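You operate a simulated robot arm through the tools that you are given. There is no shell and no other tool.

You run a simulated robot arm. Do the job below in one go: nothing can be reset, and whatever is moved stays where it is left.

## Task
Pass the blue board to the end of the rails and bring the green one up to the yellow lever.
Fine: raise a lever, pass the board, drop the lever; blue within 2 cm of the end, green within 15 mm of the lever.
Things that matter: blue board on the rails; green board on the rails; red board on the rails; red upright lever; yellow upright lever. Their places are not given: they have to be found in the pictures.

Only the result counts: the job must be done as asked and must still hold three seconds after the hand-in. Knocking over, shifting, dropping, spilling or breaking anything else fails it.

## Robot
A 7-joint arm with a two-finger parallel gripper, fixed in place. Base frame: the origin is on the floor under the middle of its stand, x ahead of it, y to its left, z up; the work surface is at about z = 800. Lengths are in mm, angles in degrees, forces in N, time in s.
With the tool pointing down near the work surface it reaches from about 360 to 860 mm from the base axis. Its first joint turns from -166.0 to 166.0 degrees. Payload 3.43 kg.
The tool frame sits at the grasp point between the pads (the TCP): z along the fingers, y along the line on which they close. The tips reach 34 mm beyond it. Largest opening 128 mm; finger width 24, thickness 12; the body of the gripper, 48 by 130 mm, starts 96 mm behind the TCP.
Orientation is that of the tool frame in the base frame, as a unit quaternion [x, y, z, w]. With the fingers straight down and closing along the base's y, the tool's x points along the base's -x, its y along +y and its z along -z.

## Interface
- The arm moves only by the tool nudge_tool. Its argument "deltas" is a list of rows, each a list of 3 entries, a list of its own where there are three numbers: the shift along the tool's x, y, z in mm, then the turn, a rotation vector about the tool's x, y, z in degrees, then the gripper command, from -1 (fully open) to 1 (shut), values between in proportion. In form: [[[tx, ty, tz], [ax, ay, az], gripper], ...]. A call has 1 to 20 rows; each row is the pose to reach, as a shift and turn from the pose commanded when the call began, along the tool's axes at that moment. Rows are played at 5 a second. More than 50 mm and 8.6 degrees between two rows, or a gripper value outside its range, and nothing of the call is played. Where a pose cannot be reached the arm comes as near as it can. A force on the tool above 50 N (or 10 N above the force at the start of the call, whichever is more), or a blocked arm, ends the call early, and 0.2 s more pass. Each finger travels about 153 mm/s and halts on what it meets, pressing with about 30 N; the grip force reading is that of the motor and also rises with nothing between the fingers. The clock runs only during rows and for 0.2 s after the last one: add rows that repeat a pose to give the fingers time. The reply holds the time, the measured pose of the TCP, the force on the tool along the base axes, the opening and the grip force, in the units named above and with some noise, with the torque about the TCP (base axes, N m) and any sound that the robot's microphone picked up, and new pictures: "pictures" is both (left out), scene, wrist or none.
- Cameras (640 x 400 px; columns grow to the right, rows downward): "scene" is fixed at [399.5, -651, 1397.7]; the picture's right is [0.94, -0.33, 0.00], its down [-0.15, -0.42, -0.90] and it looks along [0.30, 0.85, -0.44] (base axes); focal length 340 px, centre (320, 200). "wrist" rides on the gripper at [76, -11, -160] in the tool frame; the picture's right is [0.15, 0.99, 0.00], its down [-0.88, 0.13, -0.46] and it looks along [-0.45, 0.07, 0.89] (tool axes); focal length 234 px, centre (320, 200).
- point_at(camera, pixels): for up to 12 pixels [column, row] of the newest picture of that camera ("zoom" is the newest enlarged one), the place [x, y, z] in the base frame of the surface seen there, good to about 2 mm. The clock stands still meanwhile.
- close_up(camera, box): a new picture of the part [left, top, right, bottom] of that camera's present view, enlarged. The clock stands still meanwhile.
- hand_in(): hands the job in; it is judged then, once.

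Open the gripper and draw the arm clear of the work before you hand the job in, unless the task says otherwise.

The tools are called after "Emit:" as name(argument=value, ...) on one line, values as JSON. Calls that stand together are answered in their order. nudge_tool: Moves the arm, as the interface text tells. Its arguments: {"type":"object","properties":{"deltas":{"type":"array"},"pictures":{"type":"string","enum":["both","scene","wrist","none"]}},"required":["deltas"]} The other tools are called the same way: point_at (camera, pixels) gives the place of the surface under pixels of a picture; close_up (camera, box) takes an enlarged picture of a part of a camera's view; hand_in () hands the job in.

At the start:

```text
time: 0.0
position: [556.2, 42.8, 1155.7]
orientation: [0.001, 1.0, 0.0, 0.0]
ft_force: [0.2, -0.3, -0.4]
ft_torque: [0.03, 0.02, 0.01]
grip_width: 127.9
gripper_force: 0.0
```

scene: 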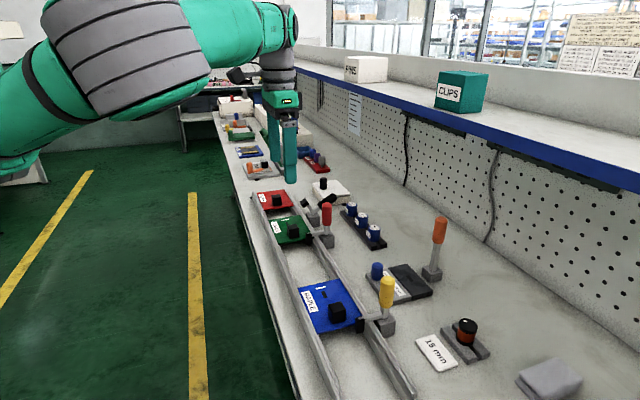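
wrist: 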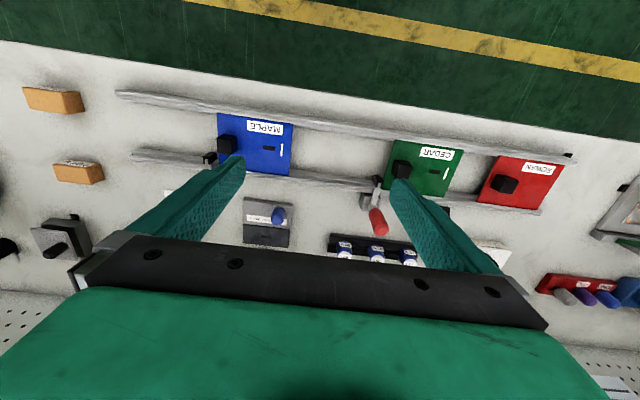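

The pictures show rails with red, green and blue boards, a red lever near (327,215) and a yellow lever near (386,293). I take close-ups and measure places first.

Emit:
close_up(camera="scene", box=[240, 170, 460, 400])

Emit:
close_up(camera="wrist", box=[100, 70, 600, 280])

Emit:
point_at(camera="scene", pixels=[[386, 280], [386, 300], [386, 325], [338, 305], [338, 315], [327, 210], [327, 240], [293, 230], [274, 197], [405, 395], [360, 325], [330, 398]])

Emit:
point_at(camera="wrist", pixels=[[120, 93], [135, 155], [575, 158], [540, 212], [220, 115], [290, 125], [275, 172], [210, 158], [400, 168], [505, 183], [228, 145], [378, 220]])

```text
1.74 times, centred on (350, 285) of scene
```

zoom: 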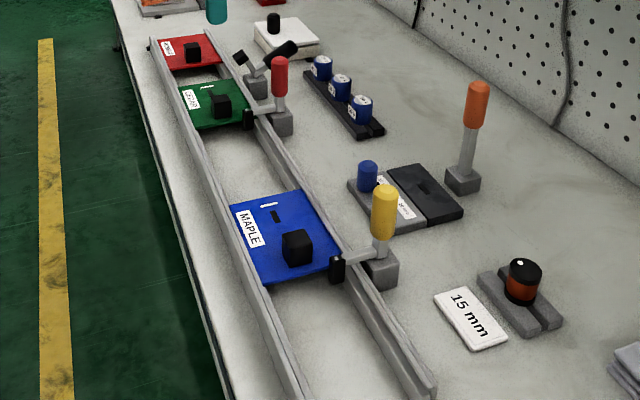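

```text
1.28 times, centred on (350, 175) of wrist
```

zoom: 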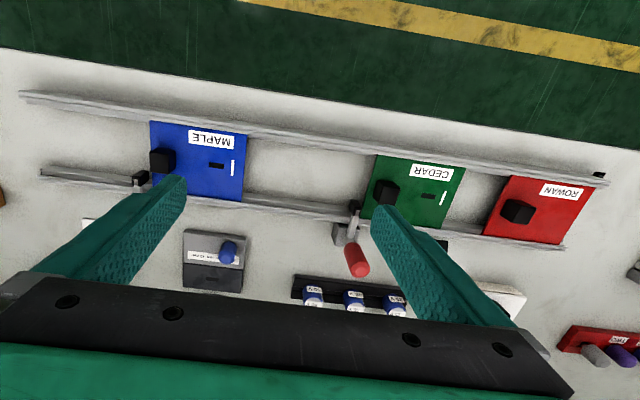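

```text
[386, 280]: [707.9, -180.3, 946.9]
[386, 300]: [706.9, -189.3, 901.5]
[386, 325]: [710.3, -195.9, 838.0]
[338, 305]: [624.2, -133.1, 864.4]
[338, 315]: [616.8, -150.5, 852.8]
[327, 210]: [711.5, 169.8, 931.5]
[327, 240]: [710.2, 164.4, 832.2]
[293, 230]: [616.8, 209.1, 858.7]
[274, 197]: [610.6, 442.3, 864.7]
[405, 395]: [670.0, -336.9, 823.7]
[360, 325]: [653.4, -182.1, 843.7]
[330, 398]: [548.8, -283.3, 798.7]
```

```text
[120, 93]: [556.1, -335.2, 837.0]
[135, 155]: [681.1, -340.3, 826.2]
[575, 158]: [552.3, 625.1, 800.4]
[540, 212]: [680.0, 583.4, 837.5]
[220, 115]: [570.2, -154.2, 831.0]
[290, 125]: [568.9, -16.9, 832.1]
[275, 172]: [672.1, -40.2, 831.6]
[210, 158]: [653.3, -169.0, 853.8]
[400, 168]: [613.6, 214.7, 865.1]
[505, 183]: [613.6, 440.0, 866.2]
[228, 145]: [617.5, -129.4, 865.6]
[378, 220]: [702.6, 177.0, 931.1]
```

The rails run along y (about -340 to +590) at x≈556 and 680; gates sit at y≈-182 (yellow) and ≈165 (red). I look closer at each lever, the rail end and the knobs.

Emit:
close_up(camera="scene", box=[330, 250, 430, 350])

Emit:
close_up(camera="scene", box=[250, 180, 350, 260])

Emit:
close_up(camera="wrist", box=[100, 70, 300, 200])

Emit:
close_up(camera="scene", box=[290, 300, 440, 400])

```text
4.00 times, centred on (380, 300) of scene
```

zoom: 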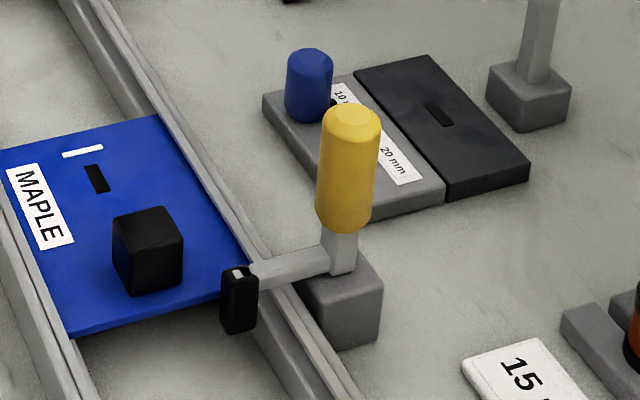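

```text
5.00 times, centred on (300, 220) of scene
```

zoom: 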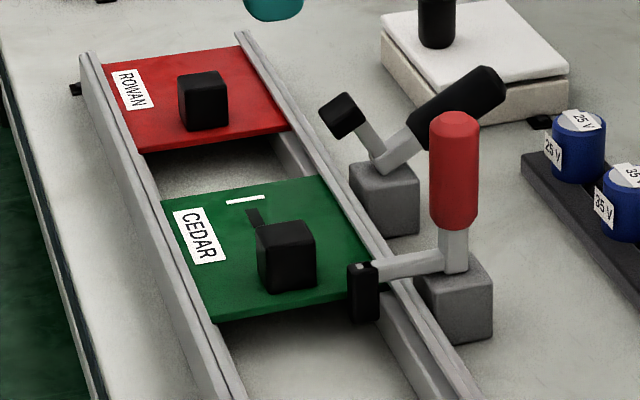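

```text
3.08 times, centred on (200, 135) of wrist
```

zoom: 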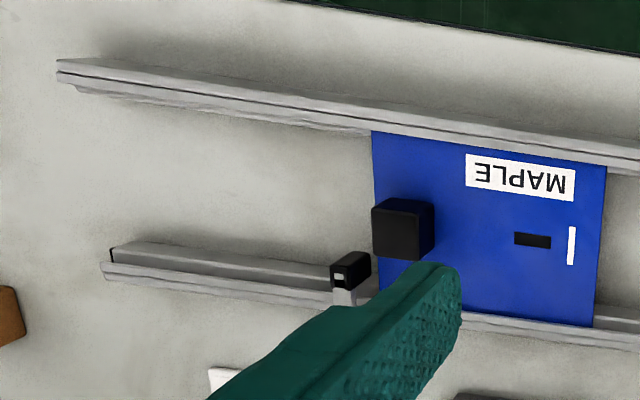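

```text
4.00 times, centred on (365, 350) of scene
```

zoom: 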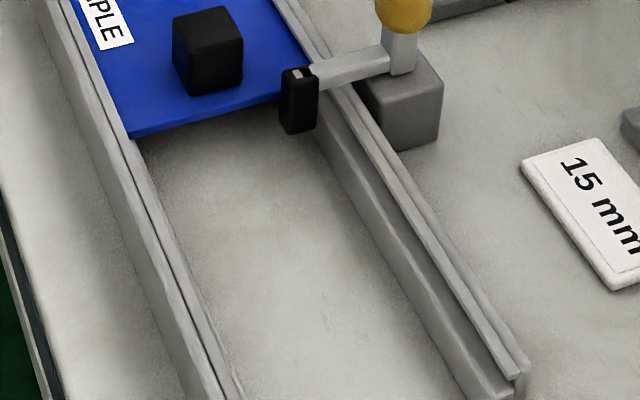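

The black-handled lever shows what an opened gate looks like (handle tilted to +x). I measure details: handles, gates, neighbouring objects, board edges.

Emit:
point_at(camera="scene", pixels=[[440, 222], [440, 240], [432, 272], [376, 270], [411, 278], [462, 330], [438, 352], [369, 250], [300, 213], [322, 202], [308, 216], [347, 208]])

Emit:
point_at(camera="wrist", pixels=[[222, 135], [219, 150], [212, 153], [207, 160], [373, 182], [386, 182], [378, 205], [380, 225], [225, 136], [237, 137], [296, 140], [135, 152]])

Emit:
close_up(camera="scene", box=[360, 265, 410, 345])

```text
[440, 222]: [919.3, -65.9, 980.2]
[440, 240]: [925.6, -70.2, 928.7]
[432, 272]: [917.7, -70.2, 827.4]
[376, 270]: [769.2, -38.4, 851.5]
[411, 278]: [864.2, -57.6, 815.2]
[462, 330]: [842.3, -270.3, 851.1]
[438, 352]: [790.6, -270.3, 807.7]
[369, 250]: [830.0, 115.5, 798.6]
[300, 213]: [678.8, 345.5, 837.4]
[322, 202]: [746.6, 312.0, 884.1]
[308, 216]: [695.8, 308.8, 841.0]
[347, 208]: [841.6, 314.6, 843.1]
```

```text
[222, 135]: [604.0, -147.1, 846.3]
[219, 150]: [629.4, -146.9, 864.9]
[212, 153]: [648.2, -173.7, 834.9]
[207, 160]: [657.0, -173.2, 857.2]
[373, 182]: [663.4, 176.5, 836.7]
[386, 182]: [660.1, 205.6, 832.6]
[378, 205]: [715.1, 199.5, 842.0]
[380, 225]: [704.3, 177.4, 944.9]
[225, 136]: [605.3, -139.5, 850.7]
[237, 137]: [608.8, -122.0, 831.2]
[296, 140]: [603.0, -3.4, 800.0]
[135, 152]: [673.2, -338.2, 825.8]
```

```text
5.00 times, centred on (385, 305) of scene
```

zoom: 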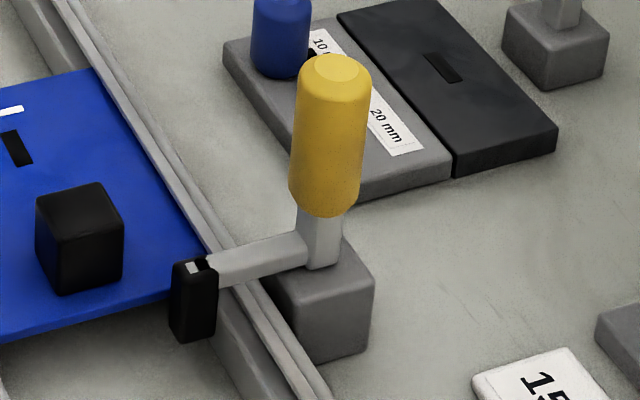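

I measure the yellow lever on the newest enlarged picture (handle top (335,70), collar (322,205), base block, gate).

Emit:
point_at(camera="zoom", pixels=[[335, 68], [300, 150], [360, 150], [325, 190], [320, 240], [345, 265], [330, 320], [265, 260], [205, 265], [190, 305], [210, 310], [110, 330]])

```text
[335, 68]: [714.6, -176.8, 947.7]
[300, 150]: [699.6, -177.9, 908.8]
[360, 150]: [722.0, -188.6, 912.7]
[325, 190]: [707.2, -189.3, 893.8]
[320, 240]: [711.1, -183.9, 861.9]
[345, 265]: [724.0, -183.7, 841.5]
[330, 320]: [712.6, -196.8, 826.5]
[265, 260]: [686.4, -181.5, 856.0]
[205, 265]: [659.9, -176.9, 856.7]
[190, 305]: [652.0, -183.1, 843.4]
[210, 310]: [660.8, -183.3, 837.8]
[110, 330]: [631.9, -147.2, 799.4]
```

Handle of the yellow lever: axis ≈ (711,-177), z 893–948, gate at x≈655, y≈-177. I move above it with the gripper half open and look from there.

Emit:
nudge_tool(deltas=[[[-22, -31, 13], [0, 0, 0], 0], [[-44, -62, 27], [0, 0, 0], 0], [[-66, -94, 41], [0, 0, 0], 0], [[-88, -125, 55], [0, 0, 0], 0], [[-110, -156, 68], [0, 0, 0], 0], [[-132, -188, 82], [0, 0, 0], 0], [[-155, -219, 96], [0, 0, 0], 0], [[-155, -219, 96], [0, 0, 0], 0]])

```text
time: 1.8
position: [710.3, -176.3, 1060.2]
orientation: [0.0, 1.0, 0.0, 0.0]
ft_force: [0.2, 0.3, 0.1]
ft_torque: [-0.02, 0.03, 0.05]
grip_width: 64.0
gripper_force: 0.1
```

scene: 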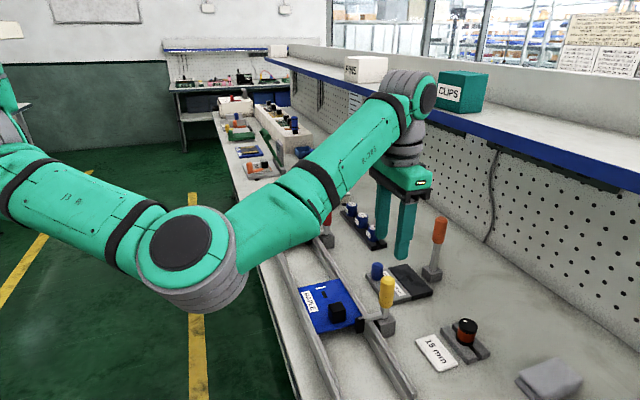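
wrist: 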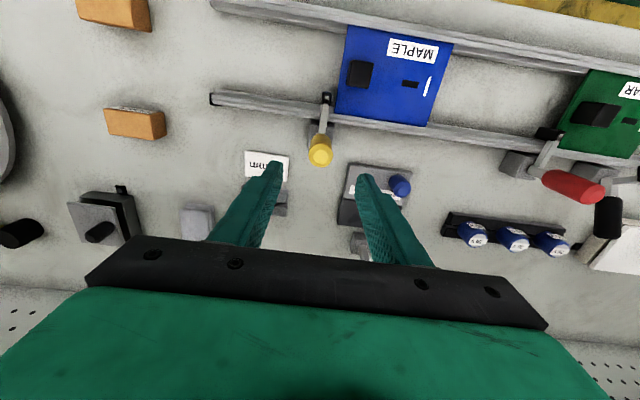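

The rail ends are now visible at left in the wrist view ((212,98) and (215,5)). I zoom in on them and on the lever.

Emit:
close_up(camera="wrist", box=[190, 0, 470, 175])

Emit:
point_at(camera="wrist", pixels=[[213, 95], [213, 102], [213, 4], [325, 98], [331, 105], [337, 112], [340, 60], [347, 30], [355, 75], [370, 85], [320, 150], [428, 124]])

Emit:
point_at(camera="scene", pixels=[[450, 125], [520, 155], [415, 388], [400, 360], [357, 320], [330, 295], [345, 304]])

```text
2.29 times, centred on (330, 88) of wrist
```

zoom: 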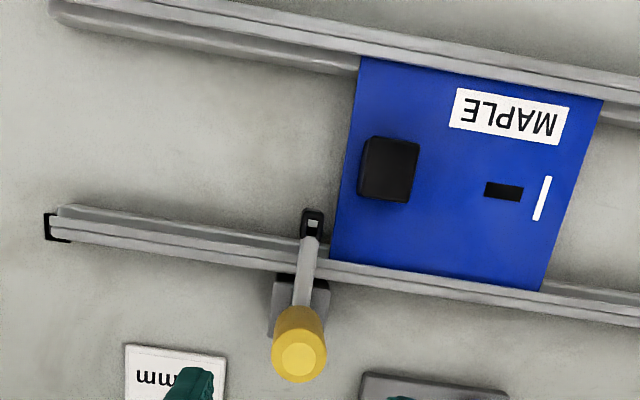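

```text
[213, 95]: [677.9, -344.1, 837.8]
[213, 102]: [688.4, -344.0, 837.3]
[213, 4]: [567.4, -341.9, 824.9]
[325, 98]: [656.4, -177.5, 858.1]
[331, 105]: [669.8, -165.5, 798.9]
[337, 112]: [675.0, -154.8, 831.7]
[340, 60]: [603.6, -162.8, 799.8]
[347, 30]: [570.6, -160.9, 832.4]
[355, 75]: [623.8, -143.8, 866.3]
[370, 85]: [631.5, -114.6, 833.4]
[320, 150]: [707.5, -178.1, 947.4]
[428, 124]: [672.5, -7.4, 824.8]
```

```text
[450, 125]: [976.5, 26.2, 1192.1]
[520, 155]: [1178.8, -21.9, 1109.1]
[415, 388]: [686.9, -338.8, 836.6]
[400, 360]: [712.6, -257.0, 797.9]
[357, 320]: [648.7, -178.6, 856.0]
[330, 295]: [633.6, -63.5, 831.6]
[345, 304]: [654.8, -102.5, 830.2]
```

The lever handle is right under the TCP (710,-177). I descend 138 mm with the fingers astride the handle, then close on it.

Emit:
nudge_tool(deltas=[[[0, 0, 30], [0, 0, 0], 0], [[0, 0, 60], [0, 0, 0], 0], [[0, 0, 90], [0, 0, 0], 0], [[0, 0, 115], [0, 0, 0], 0], [[0, 0, 138], [0, 0, 0], 0], [[0, 0, 138], [0, 0, 0], 0]])

```text
time: 3.2
position: [709.4, -177.1, 922.7]
orientation: [0.001, 1.0, 0.0, -0.001]
ft_force: [-1.6, 0.4, 0.3]
ft_torque: [0.03, 0.02, 0.01]
grip_width: 63.9
gripper_force: 0.0
```

scene: 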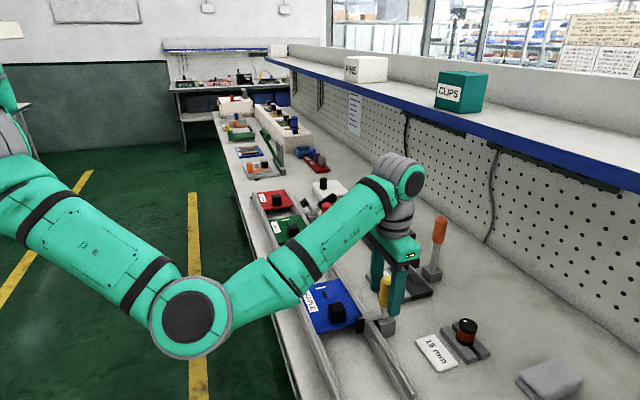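
wrist: 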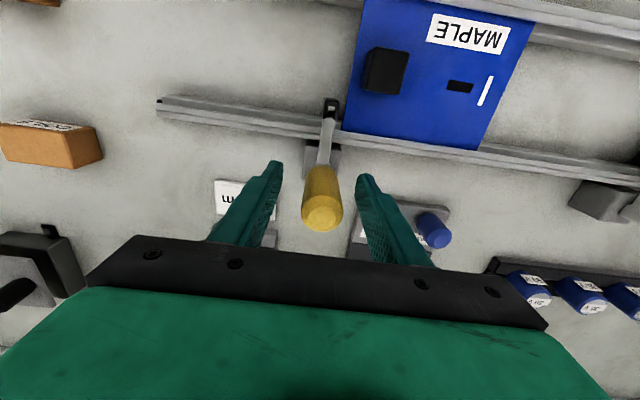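

The fingers straddle the handle without contact. I close on it with several repeat rows.

Emit:
nudge_tool(deltas=[[[0, 0, 0], [0, 0, 0], 0.4], [[0, 0, 0], [0, 0, 0], 1], [[0, 0, 0], [0, 0, 0], 1]], pictures="wrist")

```text
time: 4.0
position: [709.7, -175.2, 922.6]
orientation: [-0.001, 1.0, 0.0, 0.0]
ft_force: [-0.8, 20.2, -0.1]
ft_torque: [-1.29, 0.11, 0.23]
grip_width: 29.6
gripper_force: 44.4
```

wrist: 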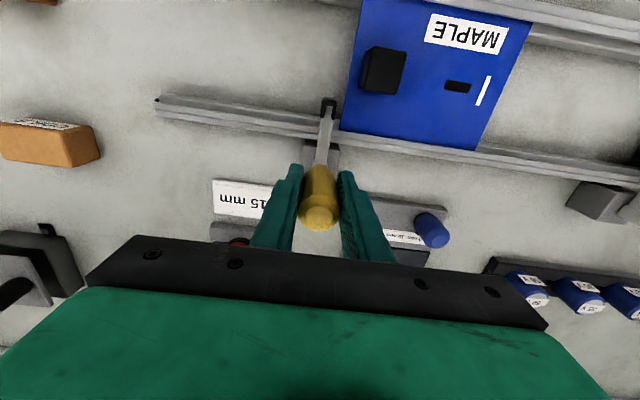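

Grip holds (29.6 mm) but a 20 N sideways load shows my y is about 2 mm off; I shift +2 mm in y to relieve it and begin tilting the handle gently to +x along an arc.

Emit:
nudge_tool(deltas=[[[0, 2, 0], [0, 0, 0], 1], [[-3, 2, 0], [0, 0, 0], 1], [[-6, 2, 0.3], [0, 0, 0], 1], [[-9, 2, 0.6], [0, 0, 0], 1], [[-12.3, 2, 1.1], [0, 0, 0], 1], [[-12.3, 2, 1.1], [0, 0, 0], 1]])

```text
time: 5.4
position: [720.7, -175.0, 921.8]
orientation: [0.001, 1.0, 0.0, 0.0]
ft_force: [-18.1, 8.2, 1.6]
ft_torque: [1.14, 1.17, 0.0]
grip_width: 29.6
gripper_force: 44.5
```

scene: 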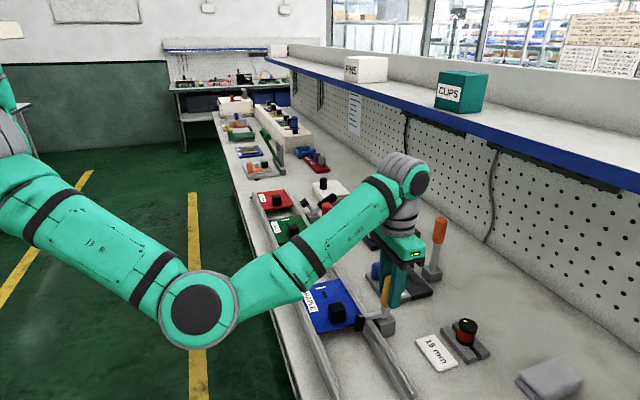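
wrist: 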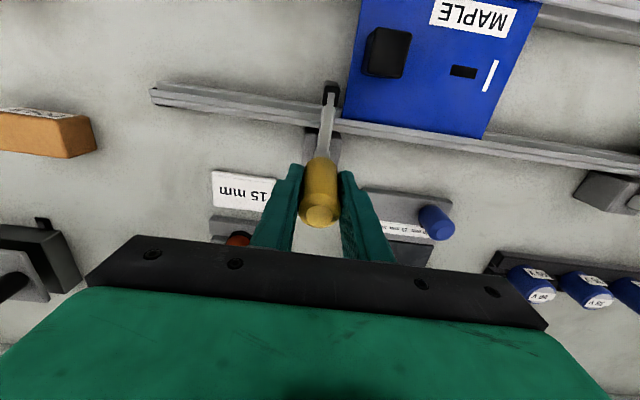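

There is an 18 N reaction along x. I check whether the lever really tilts.

Emit:
close_up(camera="scene", box=[330, 240, 430, 350])

Emit:
close_up(camera="wrist", box=[230, 60, 430, 260])

```text
3.64 times, centred on (380, 295) of scene
```

zoom: 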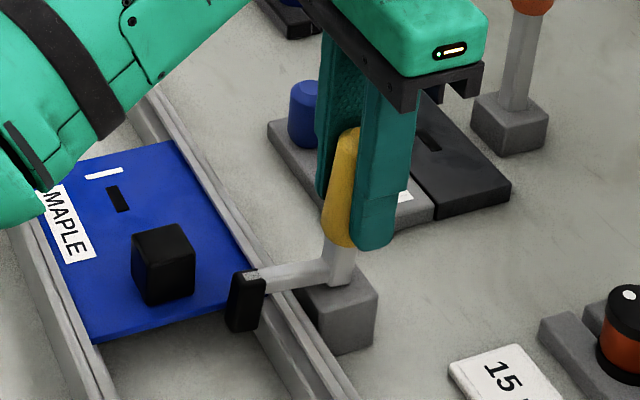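

```text
2.00 times, centred on (330, 160) of wrist
```

zoom: 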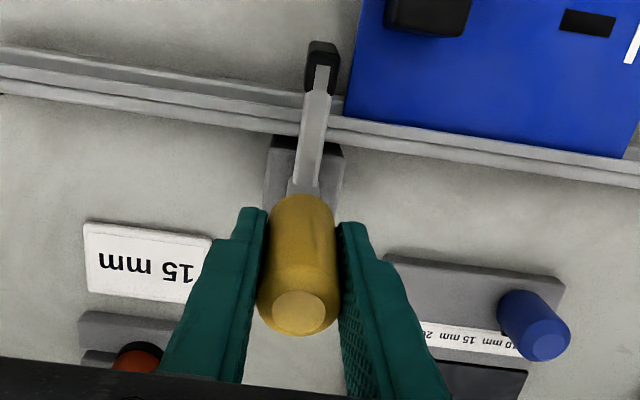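

The lever tilts with the gripper and the gate rises. I continue the arc to about 40° and check.

Emit:
nudge_tool(deltas=[[[-3, 0, 0.6], [0, 0, 0], 1], [[-6.1, 0, 1.3], [0, 0, 0], 1], [[-9, 0, 2.2], [0, 0, 0], 1], [[-12, 0, 3.2], [0, 0, 0], 1], [[-17.7, 0, 5.6], [0, 0, 0], 1], [[-23.2, 0, 8.4], [0, 0, 0], 1], [[-28.4, 0, 11.7], [0, 0, 0], 1], [[-33.3, 0, 15.5], [0, 0, 0], 1], [[-33.3, 0, 15.5], [0, 0, 0], 1]])

Emit:
close_up(camera="scene", box=[330, 240, 430, 350])

```text
time: 7.4
position: [755.8, -175.4, 905.7]
orientation: [0.0, 1.0, -0.001, 0.002]
ft_force: [-0.6, -9.3, 24.1]
ft_torque: [0.59, 0.91, -0.18]
grip_width: 29.3
gripper_force: 45.6
```

scene: 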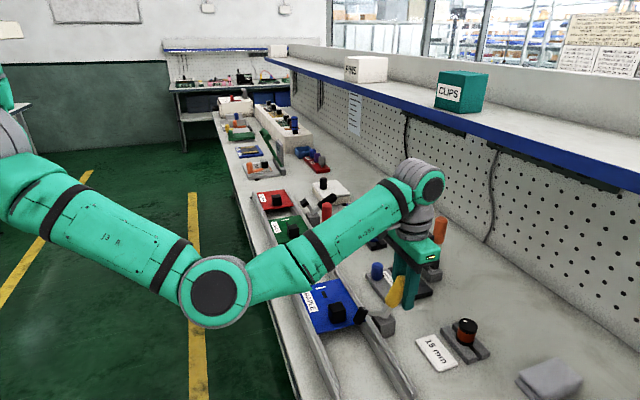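
wrist: 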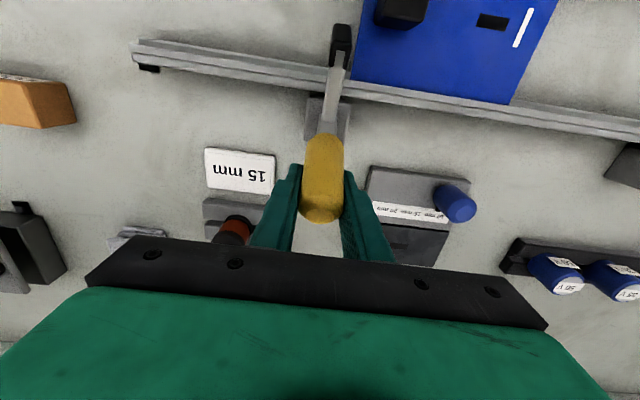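

```text
3.64 times, centred on (380, 295) of scene
```

zoom: 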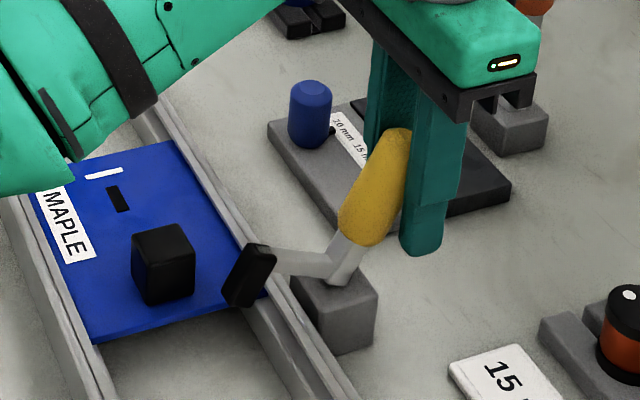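

The gate is up around 35–40°, tangential resistance about 16 N with some radial pressing. I continue to about 52° with slightly less descent and watch the force.

Emit:
nudge_tool(deltas=[[[-2.3, 0, 0.6], [0, 0, 0], 1], [[-4.6, 0, 2.2], [0, 0, 0], 1], [[-6.7, 0, 4], [0, 0, 0], 1], [[-8.8, 0, 6], [0, 0, 0], 1], [[-10.4, 0, 7.6], [0, 0, 0], 1], [[-10.4, 0, 7.6], [0, 0, 0], 1]])

Emit:
close_up(camera="scene", box=[330, 240, 430, 350])

```text
time: 8.8
position: [765.5, -175.4, 897.3]
orientation: [0.0, 1.0, 0.0, -0.001]
ft_force: [-11.2, -9.5, 12.4]
ft_torque: [-0.31, 1.02, 0.3]
grip_width: 29.1
gripper_force: 44.7
```

scene: 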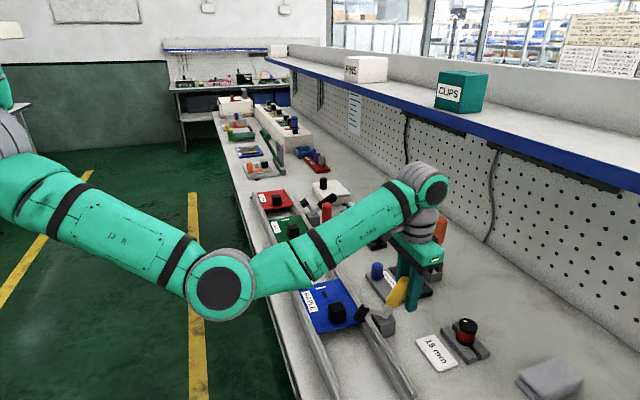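
wrist: 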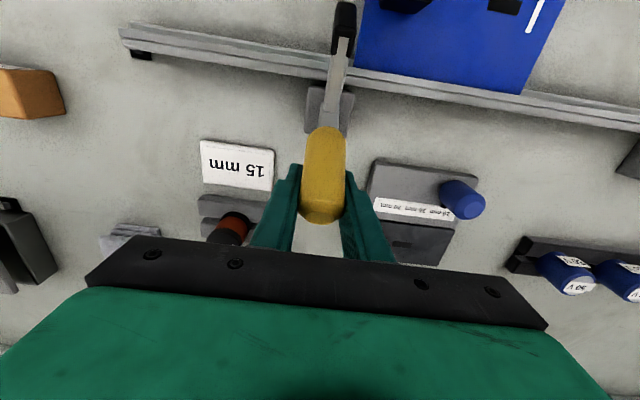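

```text
3.64 times, centred on (380, 295) of scene
```

zoom: 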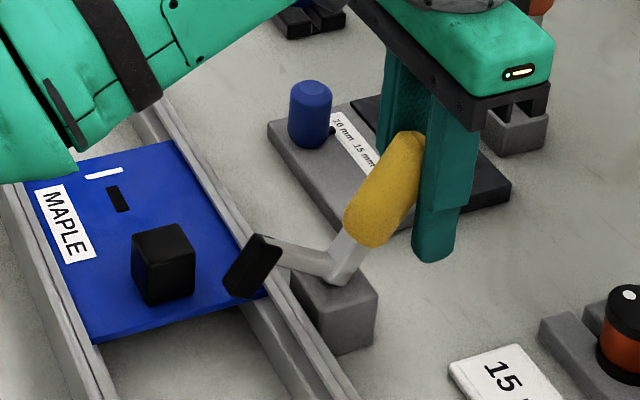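

I measure the handle and gate points in the newest zoom to get the real tilt angle.

Emit:
point_at(camera="zoom", pixels=[[405, 140], [370, 220], [355, 245], [342, 278], [300, 252], [252, 268], [235, 292], [268, 240], [338, 310]])

Emit:
point_at(camera="wrist", pixels=[[322, 215], [325, 140], [331, 110], [337, 70], [344, 40], [344, 12]])

```text
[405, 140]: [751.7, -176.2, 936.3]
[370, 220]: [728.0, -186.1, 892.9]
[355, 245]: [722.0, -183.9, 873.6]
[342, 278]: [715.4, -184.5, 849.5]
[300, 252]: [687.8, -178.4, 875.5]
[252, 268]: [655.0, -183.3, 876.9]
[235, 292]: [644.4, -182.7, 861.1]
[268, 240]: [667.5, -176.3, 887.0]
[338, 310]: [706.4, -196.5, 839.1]
```

```text
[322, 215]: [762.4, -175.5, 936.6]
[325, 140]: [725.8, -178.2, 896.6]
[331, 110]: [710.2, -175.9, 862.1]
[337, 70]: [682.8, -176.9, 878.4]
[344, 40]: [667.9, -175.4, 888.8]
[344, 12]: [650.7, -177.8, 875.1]
```

The handle is only at about 29° – the pads slipped along it. I open the fingers to see whether the lever stays or falls back, then will push it from its -x side instead.

Emit:
nudge_tool(deltas=[[[0, 0, 0], [0, 0, 0], 0.2], [[0, 0, 0], [0, 0, 0], 0.2], [[0, 0, -10], [0, 0, 0], 0.2], [[0, 0, -10], [0, 0, 0], 0.2]])

Emit:
close_up(camera="scene", box=[330, 240, 430, 350])

```text
time: 9.8
position: [766.2, -174.3, 907.9]
orientation: [0.0, 1.0, 0.0, 0.0]
ft_force: [1.1, 0.4, 0.6]
ft_torque: [0.0, -0.01, 0.0]
grip_width: 51.3
gripper_force: 0.0
```

scene: 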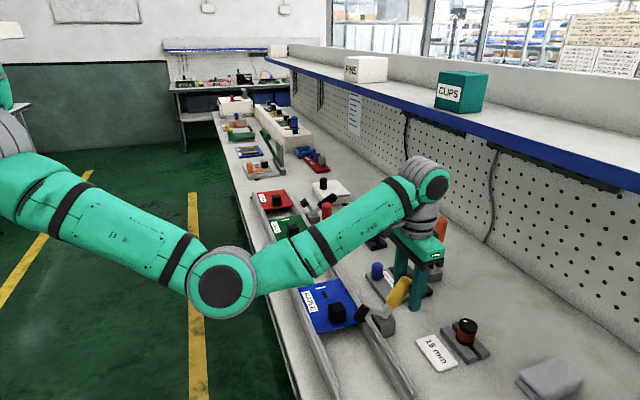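
wrist: 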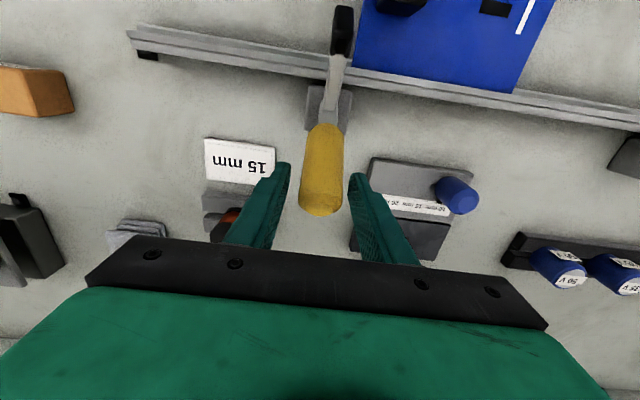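

```text
3.64 times, centred on (380, 295) of scene
```

zoom: 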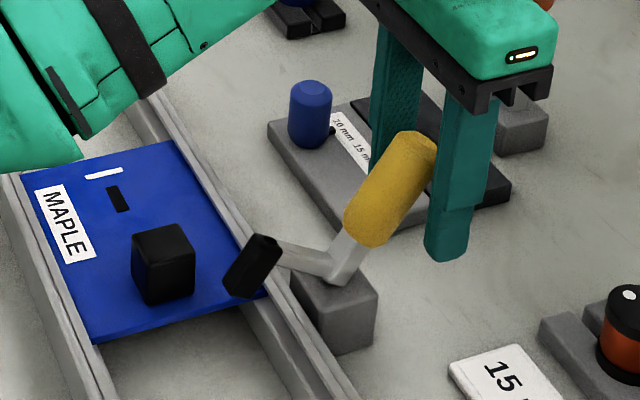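

The lever stays where it is left (friction-held), so re-working it is safe. I raise clear, close the fingers, and come down on the -x side of the handle to push it further over.

Emit:
nudge_tool(deltas=[[[0, 0, -35], [0, 0, 0], 0.2], [[0, 0, -70], [0, 0, 0], 0.2], [[0, 0, -100], [0, 0, 0], 0.2], [[0, -2, -100], [0, 0, 0], 1], [[26, -2, -100], [0, 0, 0], 1], [[53, -2, -100], [0, 0, 0], 1], [[53, -2, -72], [0, 0, 0], 1], [[53, -2, -46], [0, 0, 0], 1], [[53, -2, -46], [0, 0, 0], 1]])

Emit:
close_up(camera="scene", box=[330, 240, 430, 350])

```text
time: 11.8
position: [712.4, -176.9, 952.4]
orientation: [0.001, 1.0, 0.0, 0.001]
ft_force: [-1.1, 0.4, 0.4]
ft_torque: [0.02, 0.02, -0.04]
grip_width: 0.0
gripper_force: 30.4
```

scene: 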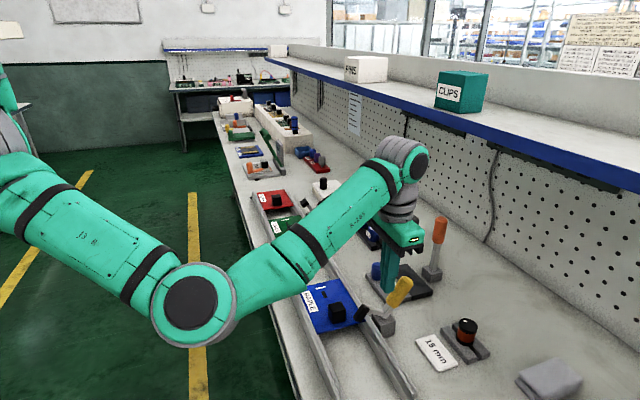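
wrist: 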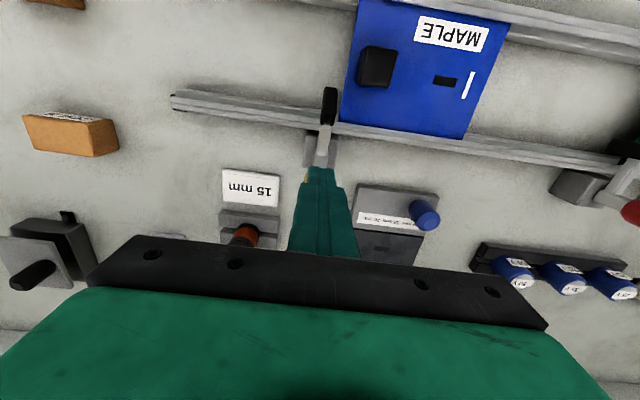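

```text
3.64 times, centred on (380, 295) of scene
```

zoom: 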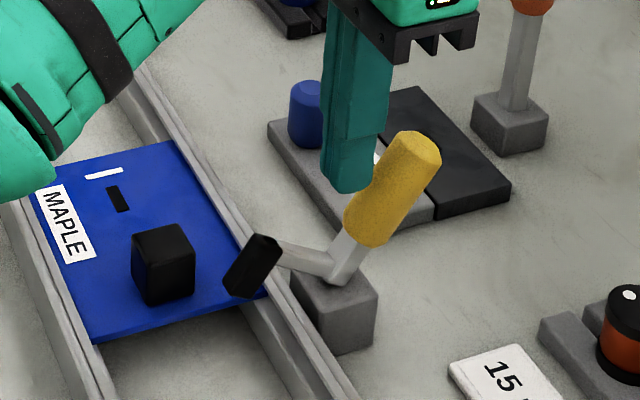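

Fingers closed sit just on the -x side of the tilted handle. I push +x by 42 mm with a slight descent, following the handle's arc.

Emit:
nudge_tool(deltas=[[[-6, 0, 0], [0, 0, 0], 1], [[-12, 0, 0], [0, 0, 0], 1], [[-17, 0, 0], [0, 0, 0], 1], [[-22, 0, 1], [0, 0, 0], 1], [[-27, 0, 2.5], [0, 0, 0], 1], [[-32, 0, 5], [0, 0, 0], 1], [[-37, 0, 8], [0, 0, 0], 1], [[-42, 0, 11], [0, 0, 0], 1], [[-42, 0, 11], [0, 0, 0], 1]])

Emit:
close_up(camera="scene", box=[330, 240, 430, 350])

```text
time: 13.8
position: [755.1, -176.0, 942.1]
orientation: [0.0, 1.0, 0.0, -0.001]
ft_force: [-1.5, 0.4, -0.5]
ft_torque: [-0.01, -0.03, 0.03]
grip_width: 0.0
gripper_force: 30.2
```

scene: 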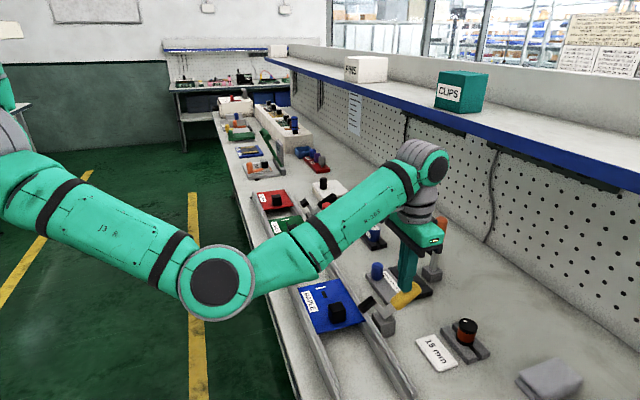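
wrist: 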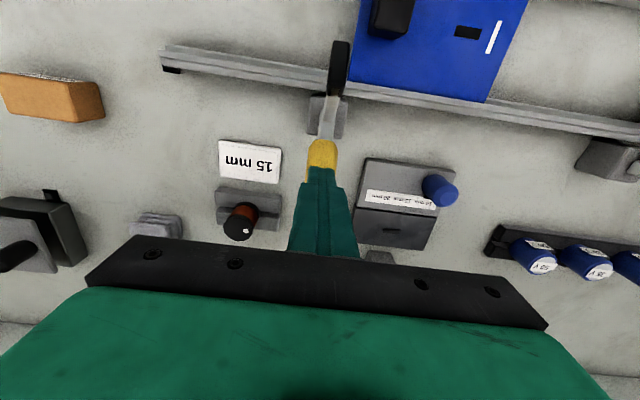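

```text
3.64 times, centred on (380, 295) of scene
```

zoom: 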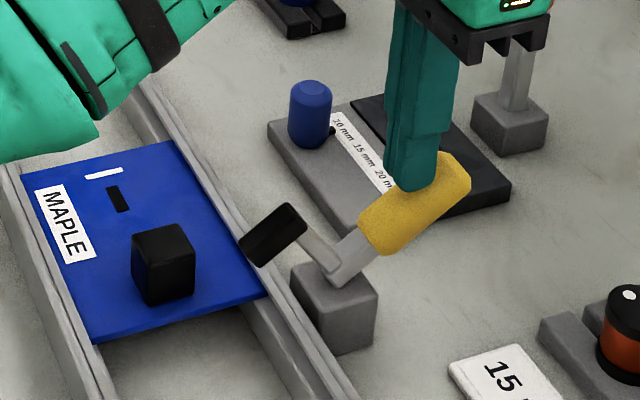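

The lever is now well over, and no load remains on the tool. I measure gate and handle, and compare with the opened black lever.

Emit:
point_at(camera="zoom", pixels=[[460, 170], [445, 205], [385, 235], [345, 275], [315, 250], [290, 235], [245, 255], [262, 265], [300, 210]])

Emit:
close_up(camera="scene", box=[280, 180, 360, 240])

```text
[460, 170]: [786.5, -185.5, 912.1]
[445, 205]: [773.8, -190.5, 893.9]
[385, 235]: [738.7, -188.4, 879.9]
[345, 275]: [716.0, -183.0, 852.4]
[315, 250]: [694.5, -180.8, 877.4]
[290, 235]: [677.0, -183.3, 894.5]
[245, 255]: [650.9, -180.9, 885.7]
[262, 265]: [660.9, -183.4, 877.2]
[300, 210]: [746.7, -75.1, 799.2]
```

```text
6.67 times, centred on (320, 210) of scene
```

zoom: 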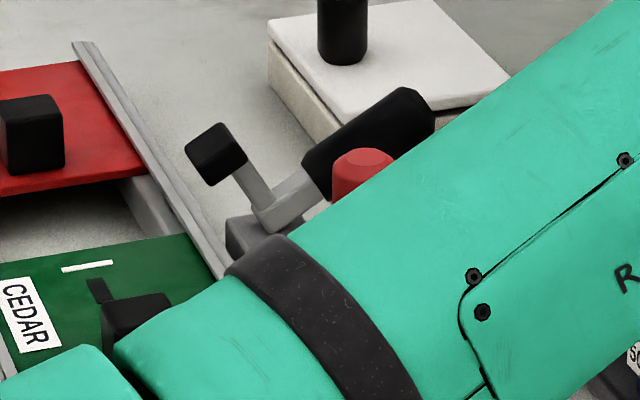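

The handle is ~51° over; the gate's lowest part is at z≈877, above the knob's 866. I push a touch further to see whether it is at its stop.

Emit:
nudge_tool(deltas=[[[-3, 0, 2], [0, 0, 0], 1], [[-6, 0, 5], [0, 0, 0], 1], [[-8, 0, 7], [0, 0, 0], 1], [[-8, 0, 7], [0, 0, 0], 1]], pictures="wrist")

Emit:
close_up(camera="scene", box=[330, 240, 430, 350])

```text
time: 14.8
position: [762.0, -177.0, 936.3]
orientation: [0.001, 1.0, -0.001, -0.001]
ft_force: [-22.8, -0.1, 21.4]
ft_torque: [-0.04, 0.57, 0.13]
grip_width: 0.0
gripper_force: 29.4
```

wrist: 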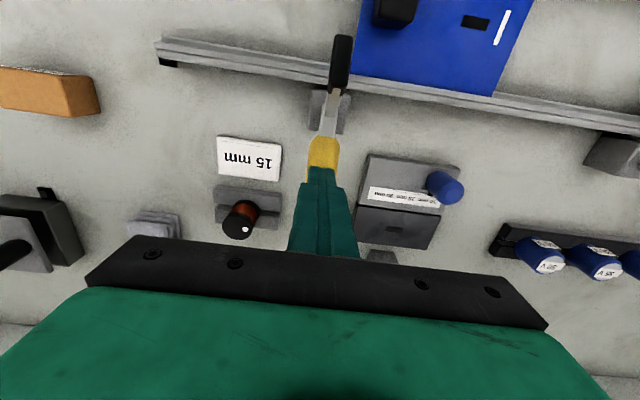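

```text
3.64 times, centred on (380, 295) of scene
```

zoom: 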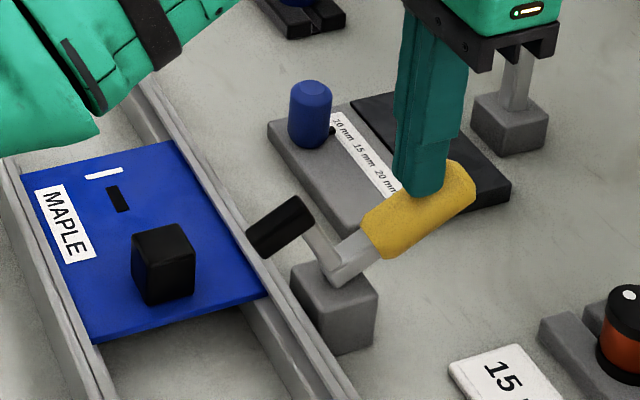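

Force rises to 23/21 N with little further motion, so it is at its stop (~56°). I lift off and go above the blue board's knob near (618,-132), opening the fingers on the way.

Emit:
nudge_tool(deltas=[[[2, 0, -37], [0, 0, 0], 1], [[2, 0, -74], [0, 0, 0], 1], [[36, 11, -74], [0, 0, 0], 0.4], [[72, 22, -74], [0, 0, 0], -0.2], [[108, 33, -74], [0, 0, 0], -0.2], [[144, 45, -74], [0, 0, 0], -0.2], [[144, 45, -74], [0, 0, 0], -0.2]])

Emit:
close_up(camera="wrist", box=[220, 60, 460, 260])

Emit:
close_up(camera="scene", box=[280, 240, 430, 360])

```text
time: 16.4
position: [619.2, -131.0, 1009.5]
orientation: [0.0, 1.0, 0.0, 0.0]
ft_force: [0.2, 0.5, -0.2]
ft_torque: [0.02, -0.01, 0.0]
grip_width: 76.5
gripper_force: 0.1
```

scene: 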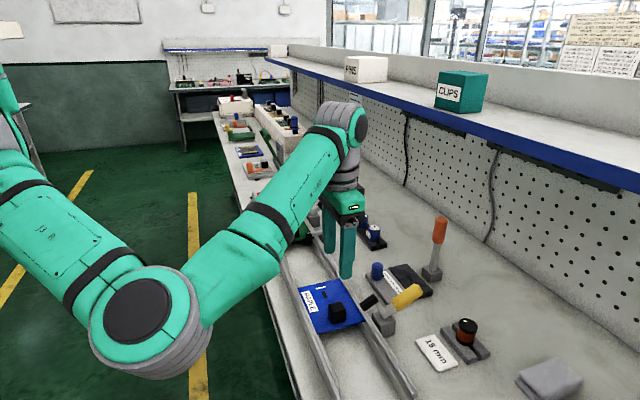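
wrist: 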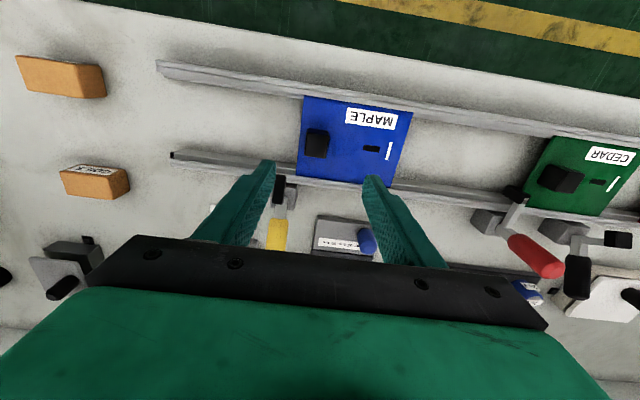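

```text
2.00 times, centred on (340, 160) of wrist
```

zoom: 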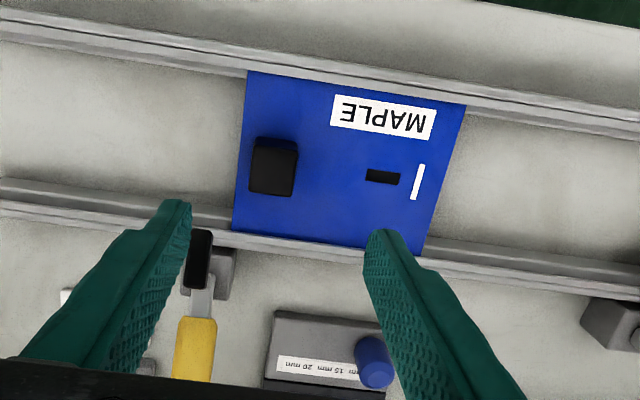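

```text
3.33 times, centred on (355, 300) of scene
```

zoom: 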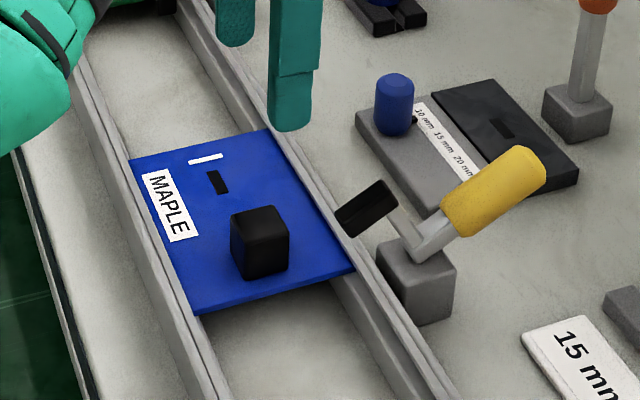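

The lever stays raised. I measure the knob and board edges in this zoom, and the rail end in the wrist view.

Emit:
point_at(camera="zoom", pixels=[[233, 218], [268, 207], [286, 232], [247, 238], [240, 262], [265, 262], [200, 309], [345, 272], [132, 160], [270, 130], [284, 260], [260, 222]])

Emit:
point_at(camera="wrist", pixels=[[172, 155], [158, 65], [173, 160], [300, 140], [298, 170], [309, 100], [395, 188], [411, 115], [310, 133], [326, 133], [308, 150], [524, 165]])

Emit:
close_up(camera="wrist", box=[140, 40, 240, 200])

```text
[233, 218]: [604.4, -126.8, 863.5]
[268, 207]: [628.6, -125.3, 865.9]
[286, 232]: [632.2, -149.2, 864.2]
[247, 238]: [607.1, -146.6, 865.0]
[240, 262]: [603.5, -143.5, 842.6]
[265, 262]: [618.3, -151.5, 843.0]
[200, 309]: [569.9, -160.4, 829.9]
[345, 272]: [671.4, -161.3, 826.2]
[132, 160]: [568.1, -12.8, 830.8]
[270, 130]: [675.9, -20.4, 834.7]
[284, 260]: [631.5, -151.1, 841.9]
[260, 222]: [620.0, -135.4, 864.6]
```

```text
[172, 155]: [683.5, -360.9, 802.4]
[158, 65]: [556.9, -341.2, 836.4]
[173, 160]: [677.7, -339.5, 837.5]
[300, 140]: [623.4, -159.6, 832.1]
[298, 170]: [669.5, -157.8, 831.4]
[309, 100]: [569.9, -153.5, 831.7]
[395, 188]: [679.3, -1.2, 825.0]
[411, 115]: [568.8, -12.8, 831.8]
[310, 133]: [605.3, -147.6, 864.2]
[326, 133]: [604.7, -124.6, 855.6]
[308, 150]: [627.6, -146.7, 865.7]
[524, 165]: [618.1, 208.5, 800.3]
```

```text
2.50 times, centred on (190, 120) of wrist
```

zoom: 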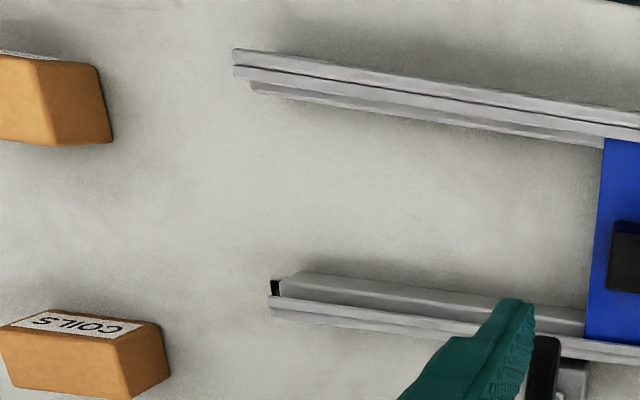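

Knob spans x 603–634, y -151…-124, top 866; board y -160…-14. I check the black piece at the rail end, which may be the end stop.

Emit:
point_at(camera="zoom", pixels=[[275, 288], [277, 284], [295, 276], [300, 285], [235, 60], [252, 88], [272, 300], [270, 310]])

Emit:
close_up(camera="wrist", box=[160, 140, 200, 170])

Emit:
close_up(camera="scene", box=[380, 350, 430, 400])

```text
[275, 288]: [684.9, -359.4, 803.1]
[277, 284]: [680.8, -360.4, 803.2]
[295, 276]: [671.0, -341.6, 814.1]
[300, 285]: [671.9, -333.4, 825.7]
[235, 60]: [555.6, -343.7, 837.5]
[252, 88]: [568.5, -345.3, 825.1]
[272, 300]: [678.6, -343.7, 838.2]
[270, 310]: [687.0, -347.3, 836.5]
```

```text
13.33 times, centred on (180, 155) of wrist
```

zoom: 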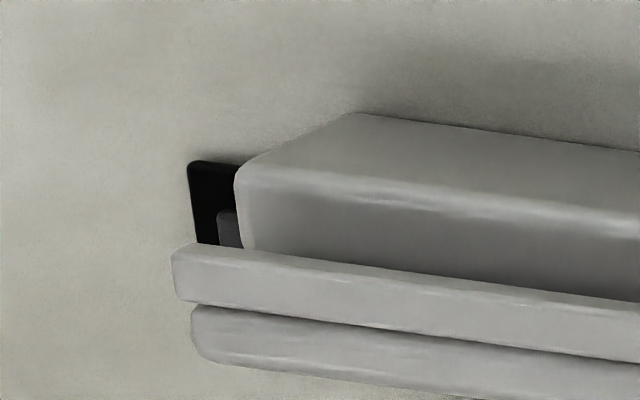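

```text
8.00 times, centred on (405, 375) of scene
```

zoom: 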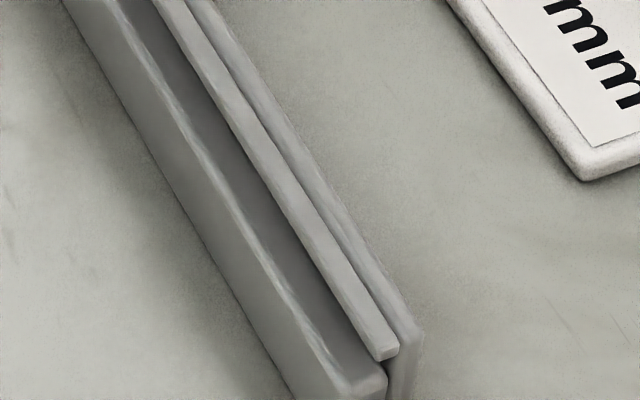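

There is no end stop; the rails simply end at y≈-343, so the blue board must be placed by measurement. I descend over the blue knob (TCP to (618.5,-137.5,869), tips ~4 mm above the board).

Emit:
nudge_tool(deltas=[[[0, -3, 40], [0, 0, 0], -0.2], [[0.5, -6.5, 80], [0, 0, 0], -0.2], [[0.5, -6.5, 110], [0, 0, 0], -0.2], [[0.5, -6.5, 130], [0, 0, 0], -0.2], [[0.5, -6.5, 140], [0, 0, 0], -0.2], [[0.5, -6.5, 140], [0, 0, 0], -0.2]])

Emit:
close_up(camera="scene", box=[280, 240, 430, 360])

```text
time: 17.8
position: [618.8, -139.4, 867.9]
orientation: [-0.001, 1.0, 0.0, -0.001]
ft_force: [0.8, -0.3, 0.5]
ft_torque: [0.01, 0.0, 0.0]
grip_width: 76.8
gripper_force: 0.0
```

scene: 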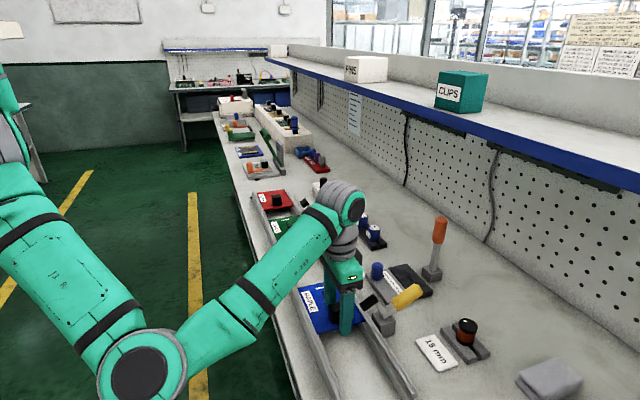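
wrist: 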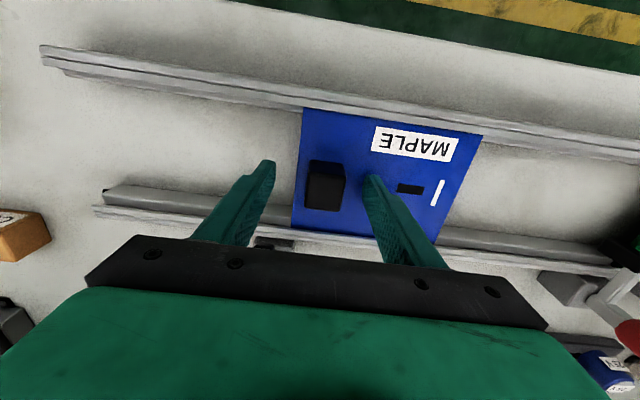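

```text
3.33 times, centred on (355, 300) of scene
```

zoom: 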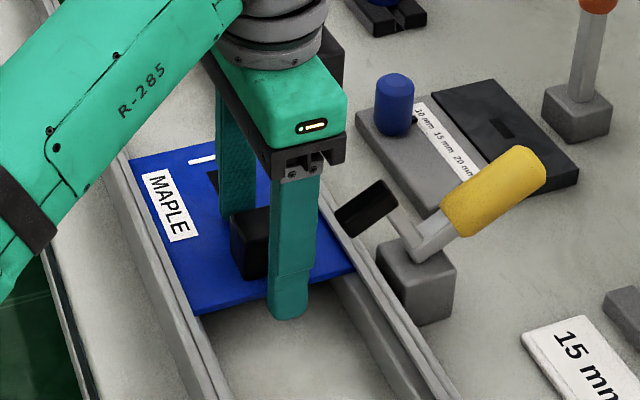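

Fingers straddle the knob correctly. I close on it.

Emit:
nudge_tool(deltas=[[[0, 0, 0], [0, 0, 0], 0.4], [[0, 0, 0], [0, 0, 0], 1], [[0, 0, 0], [0, 0, 0], 1]], pictures="wrist")

```text
time: 18.6
position: [618.6, -138.4, 867.7]
orientation: [0.001, 1.0, 0.0, -0.001]
ft_force: [-0.2, 0.2, -1.0]
ft_torque: [-0.01, -0.02, -0.01]
grip_width: 29.1
gripper_force: 29.7
```

wrist: 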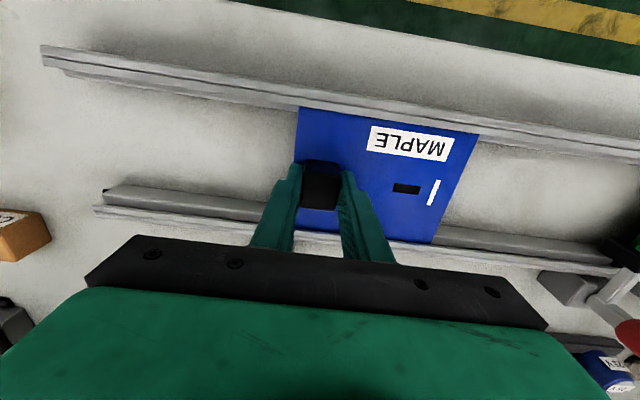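

Knob held (29.1 mm) without load. I measure the board's edges relative to the TCP (y≈-138) before moving.

Emit:
point_at(camera="wrist", pixels=[[302, 112], [300, 130], [297, 165], [475, 138], [468, 155], [440, 225], [45, 50], [60, 75], [98, 207], [104, 190], [110, 200], [436, 235]])

Emit:
close_up(camera="wrist", box=[280, 90, 500, 260])

```text
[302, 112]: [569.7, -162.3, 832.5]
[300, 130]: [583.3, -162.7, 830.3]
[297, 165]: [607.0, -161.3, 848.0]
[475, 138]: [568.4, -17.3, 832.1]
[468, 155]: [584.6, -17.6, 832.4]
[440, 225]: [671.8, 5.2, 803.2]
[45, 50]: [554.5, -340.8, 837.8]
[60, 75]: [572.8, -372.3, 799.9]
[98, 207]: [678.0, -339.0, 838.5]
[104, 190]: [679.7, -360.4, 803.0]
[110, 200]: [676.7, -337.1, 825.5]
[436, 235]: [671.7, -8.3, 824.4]
```

```text
2.35 times, centred on (390, 175) of wrist
```

zoom: 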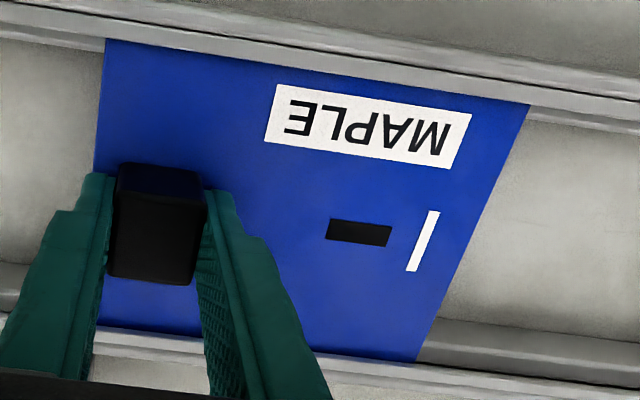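

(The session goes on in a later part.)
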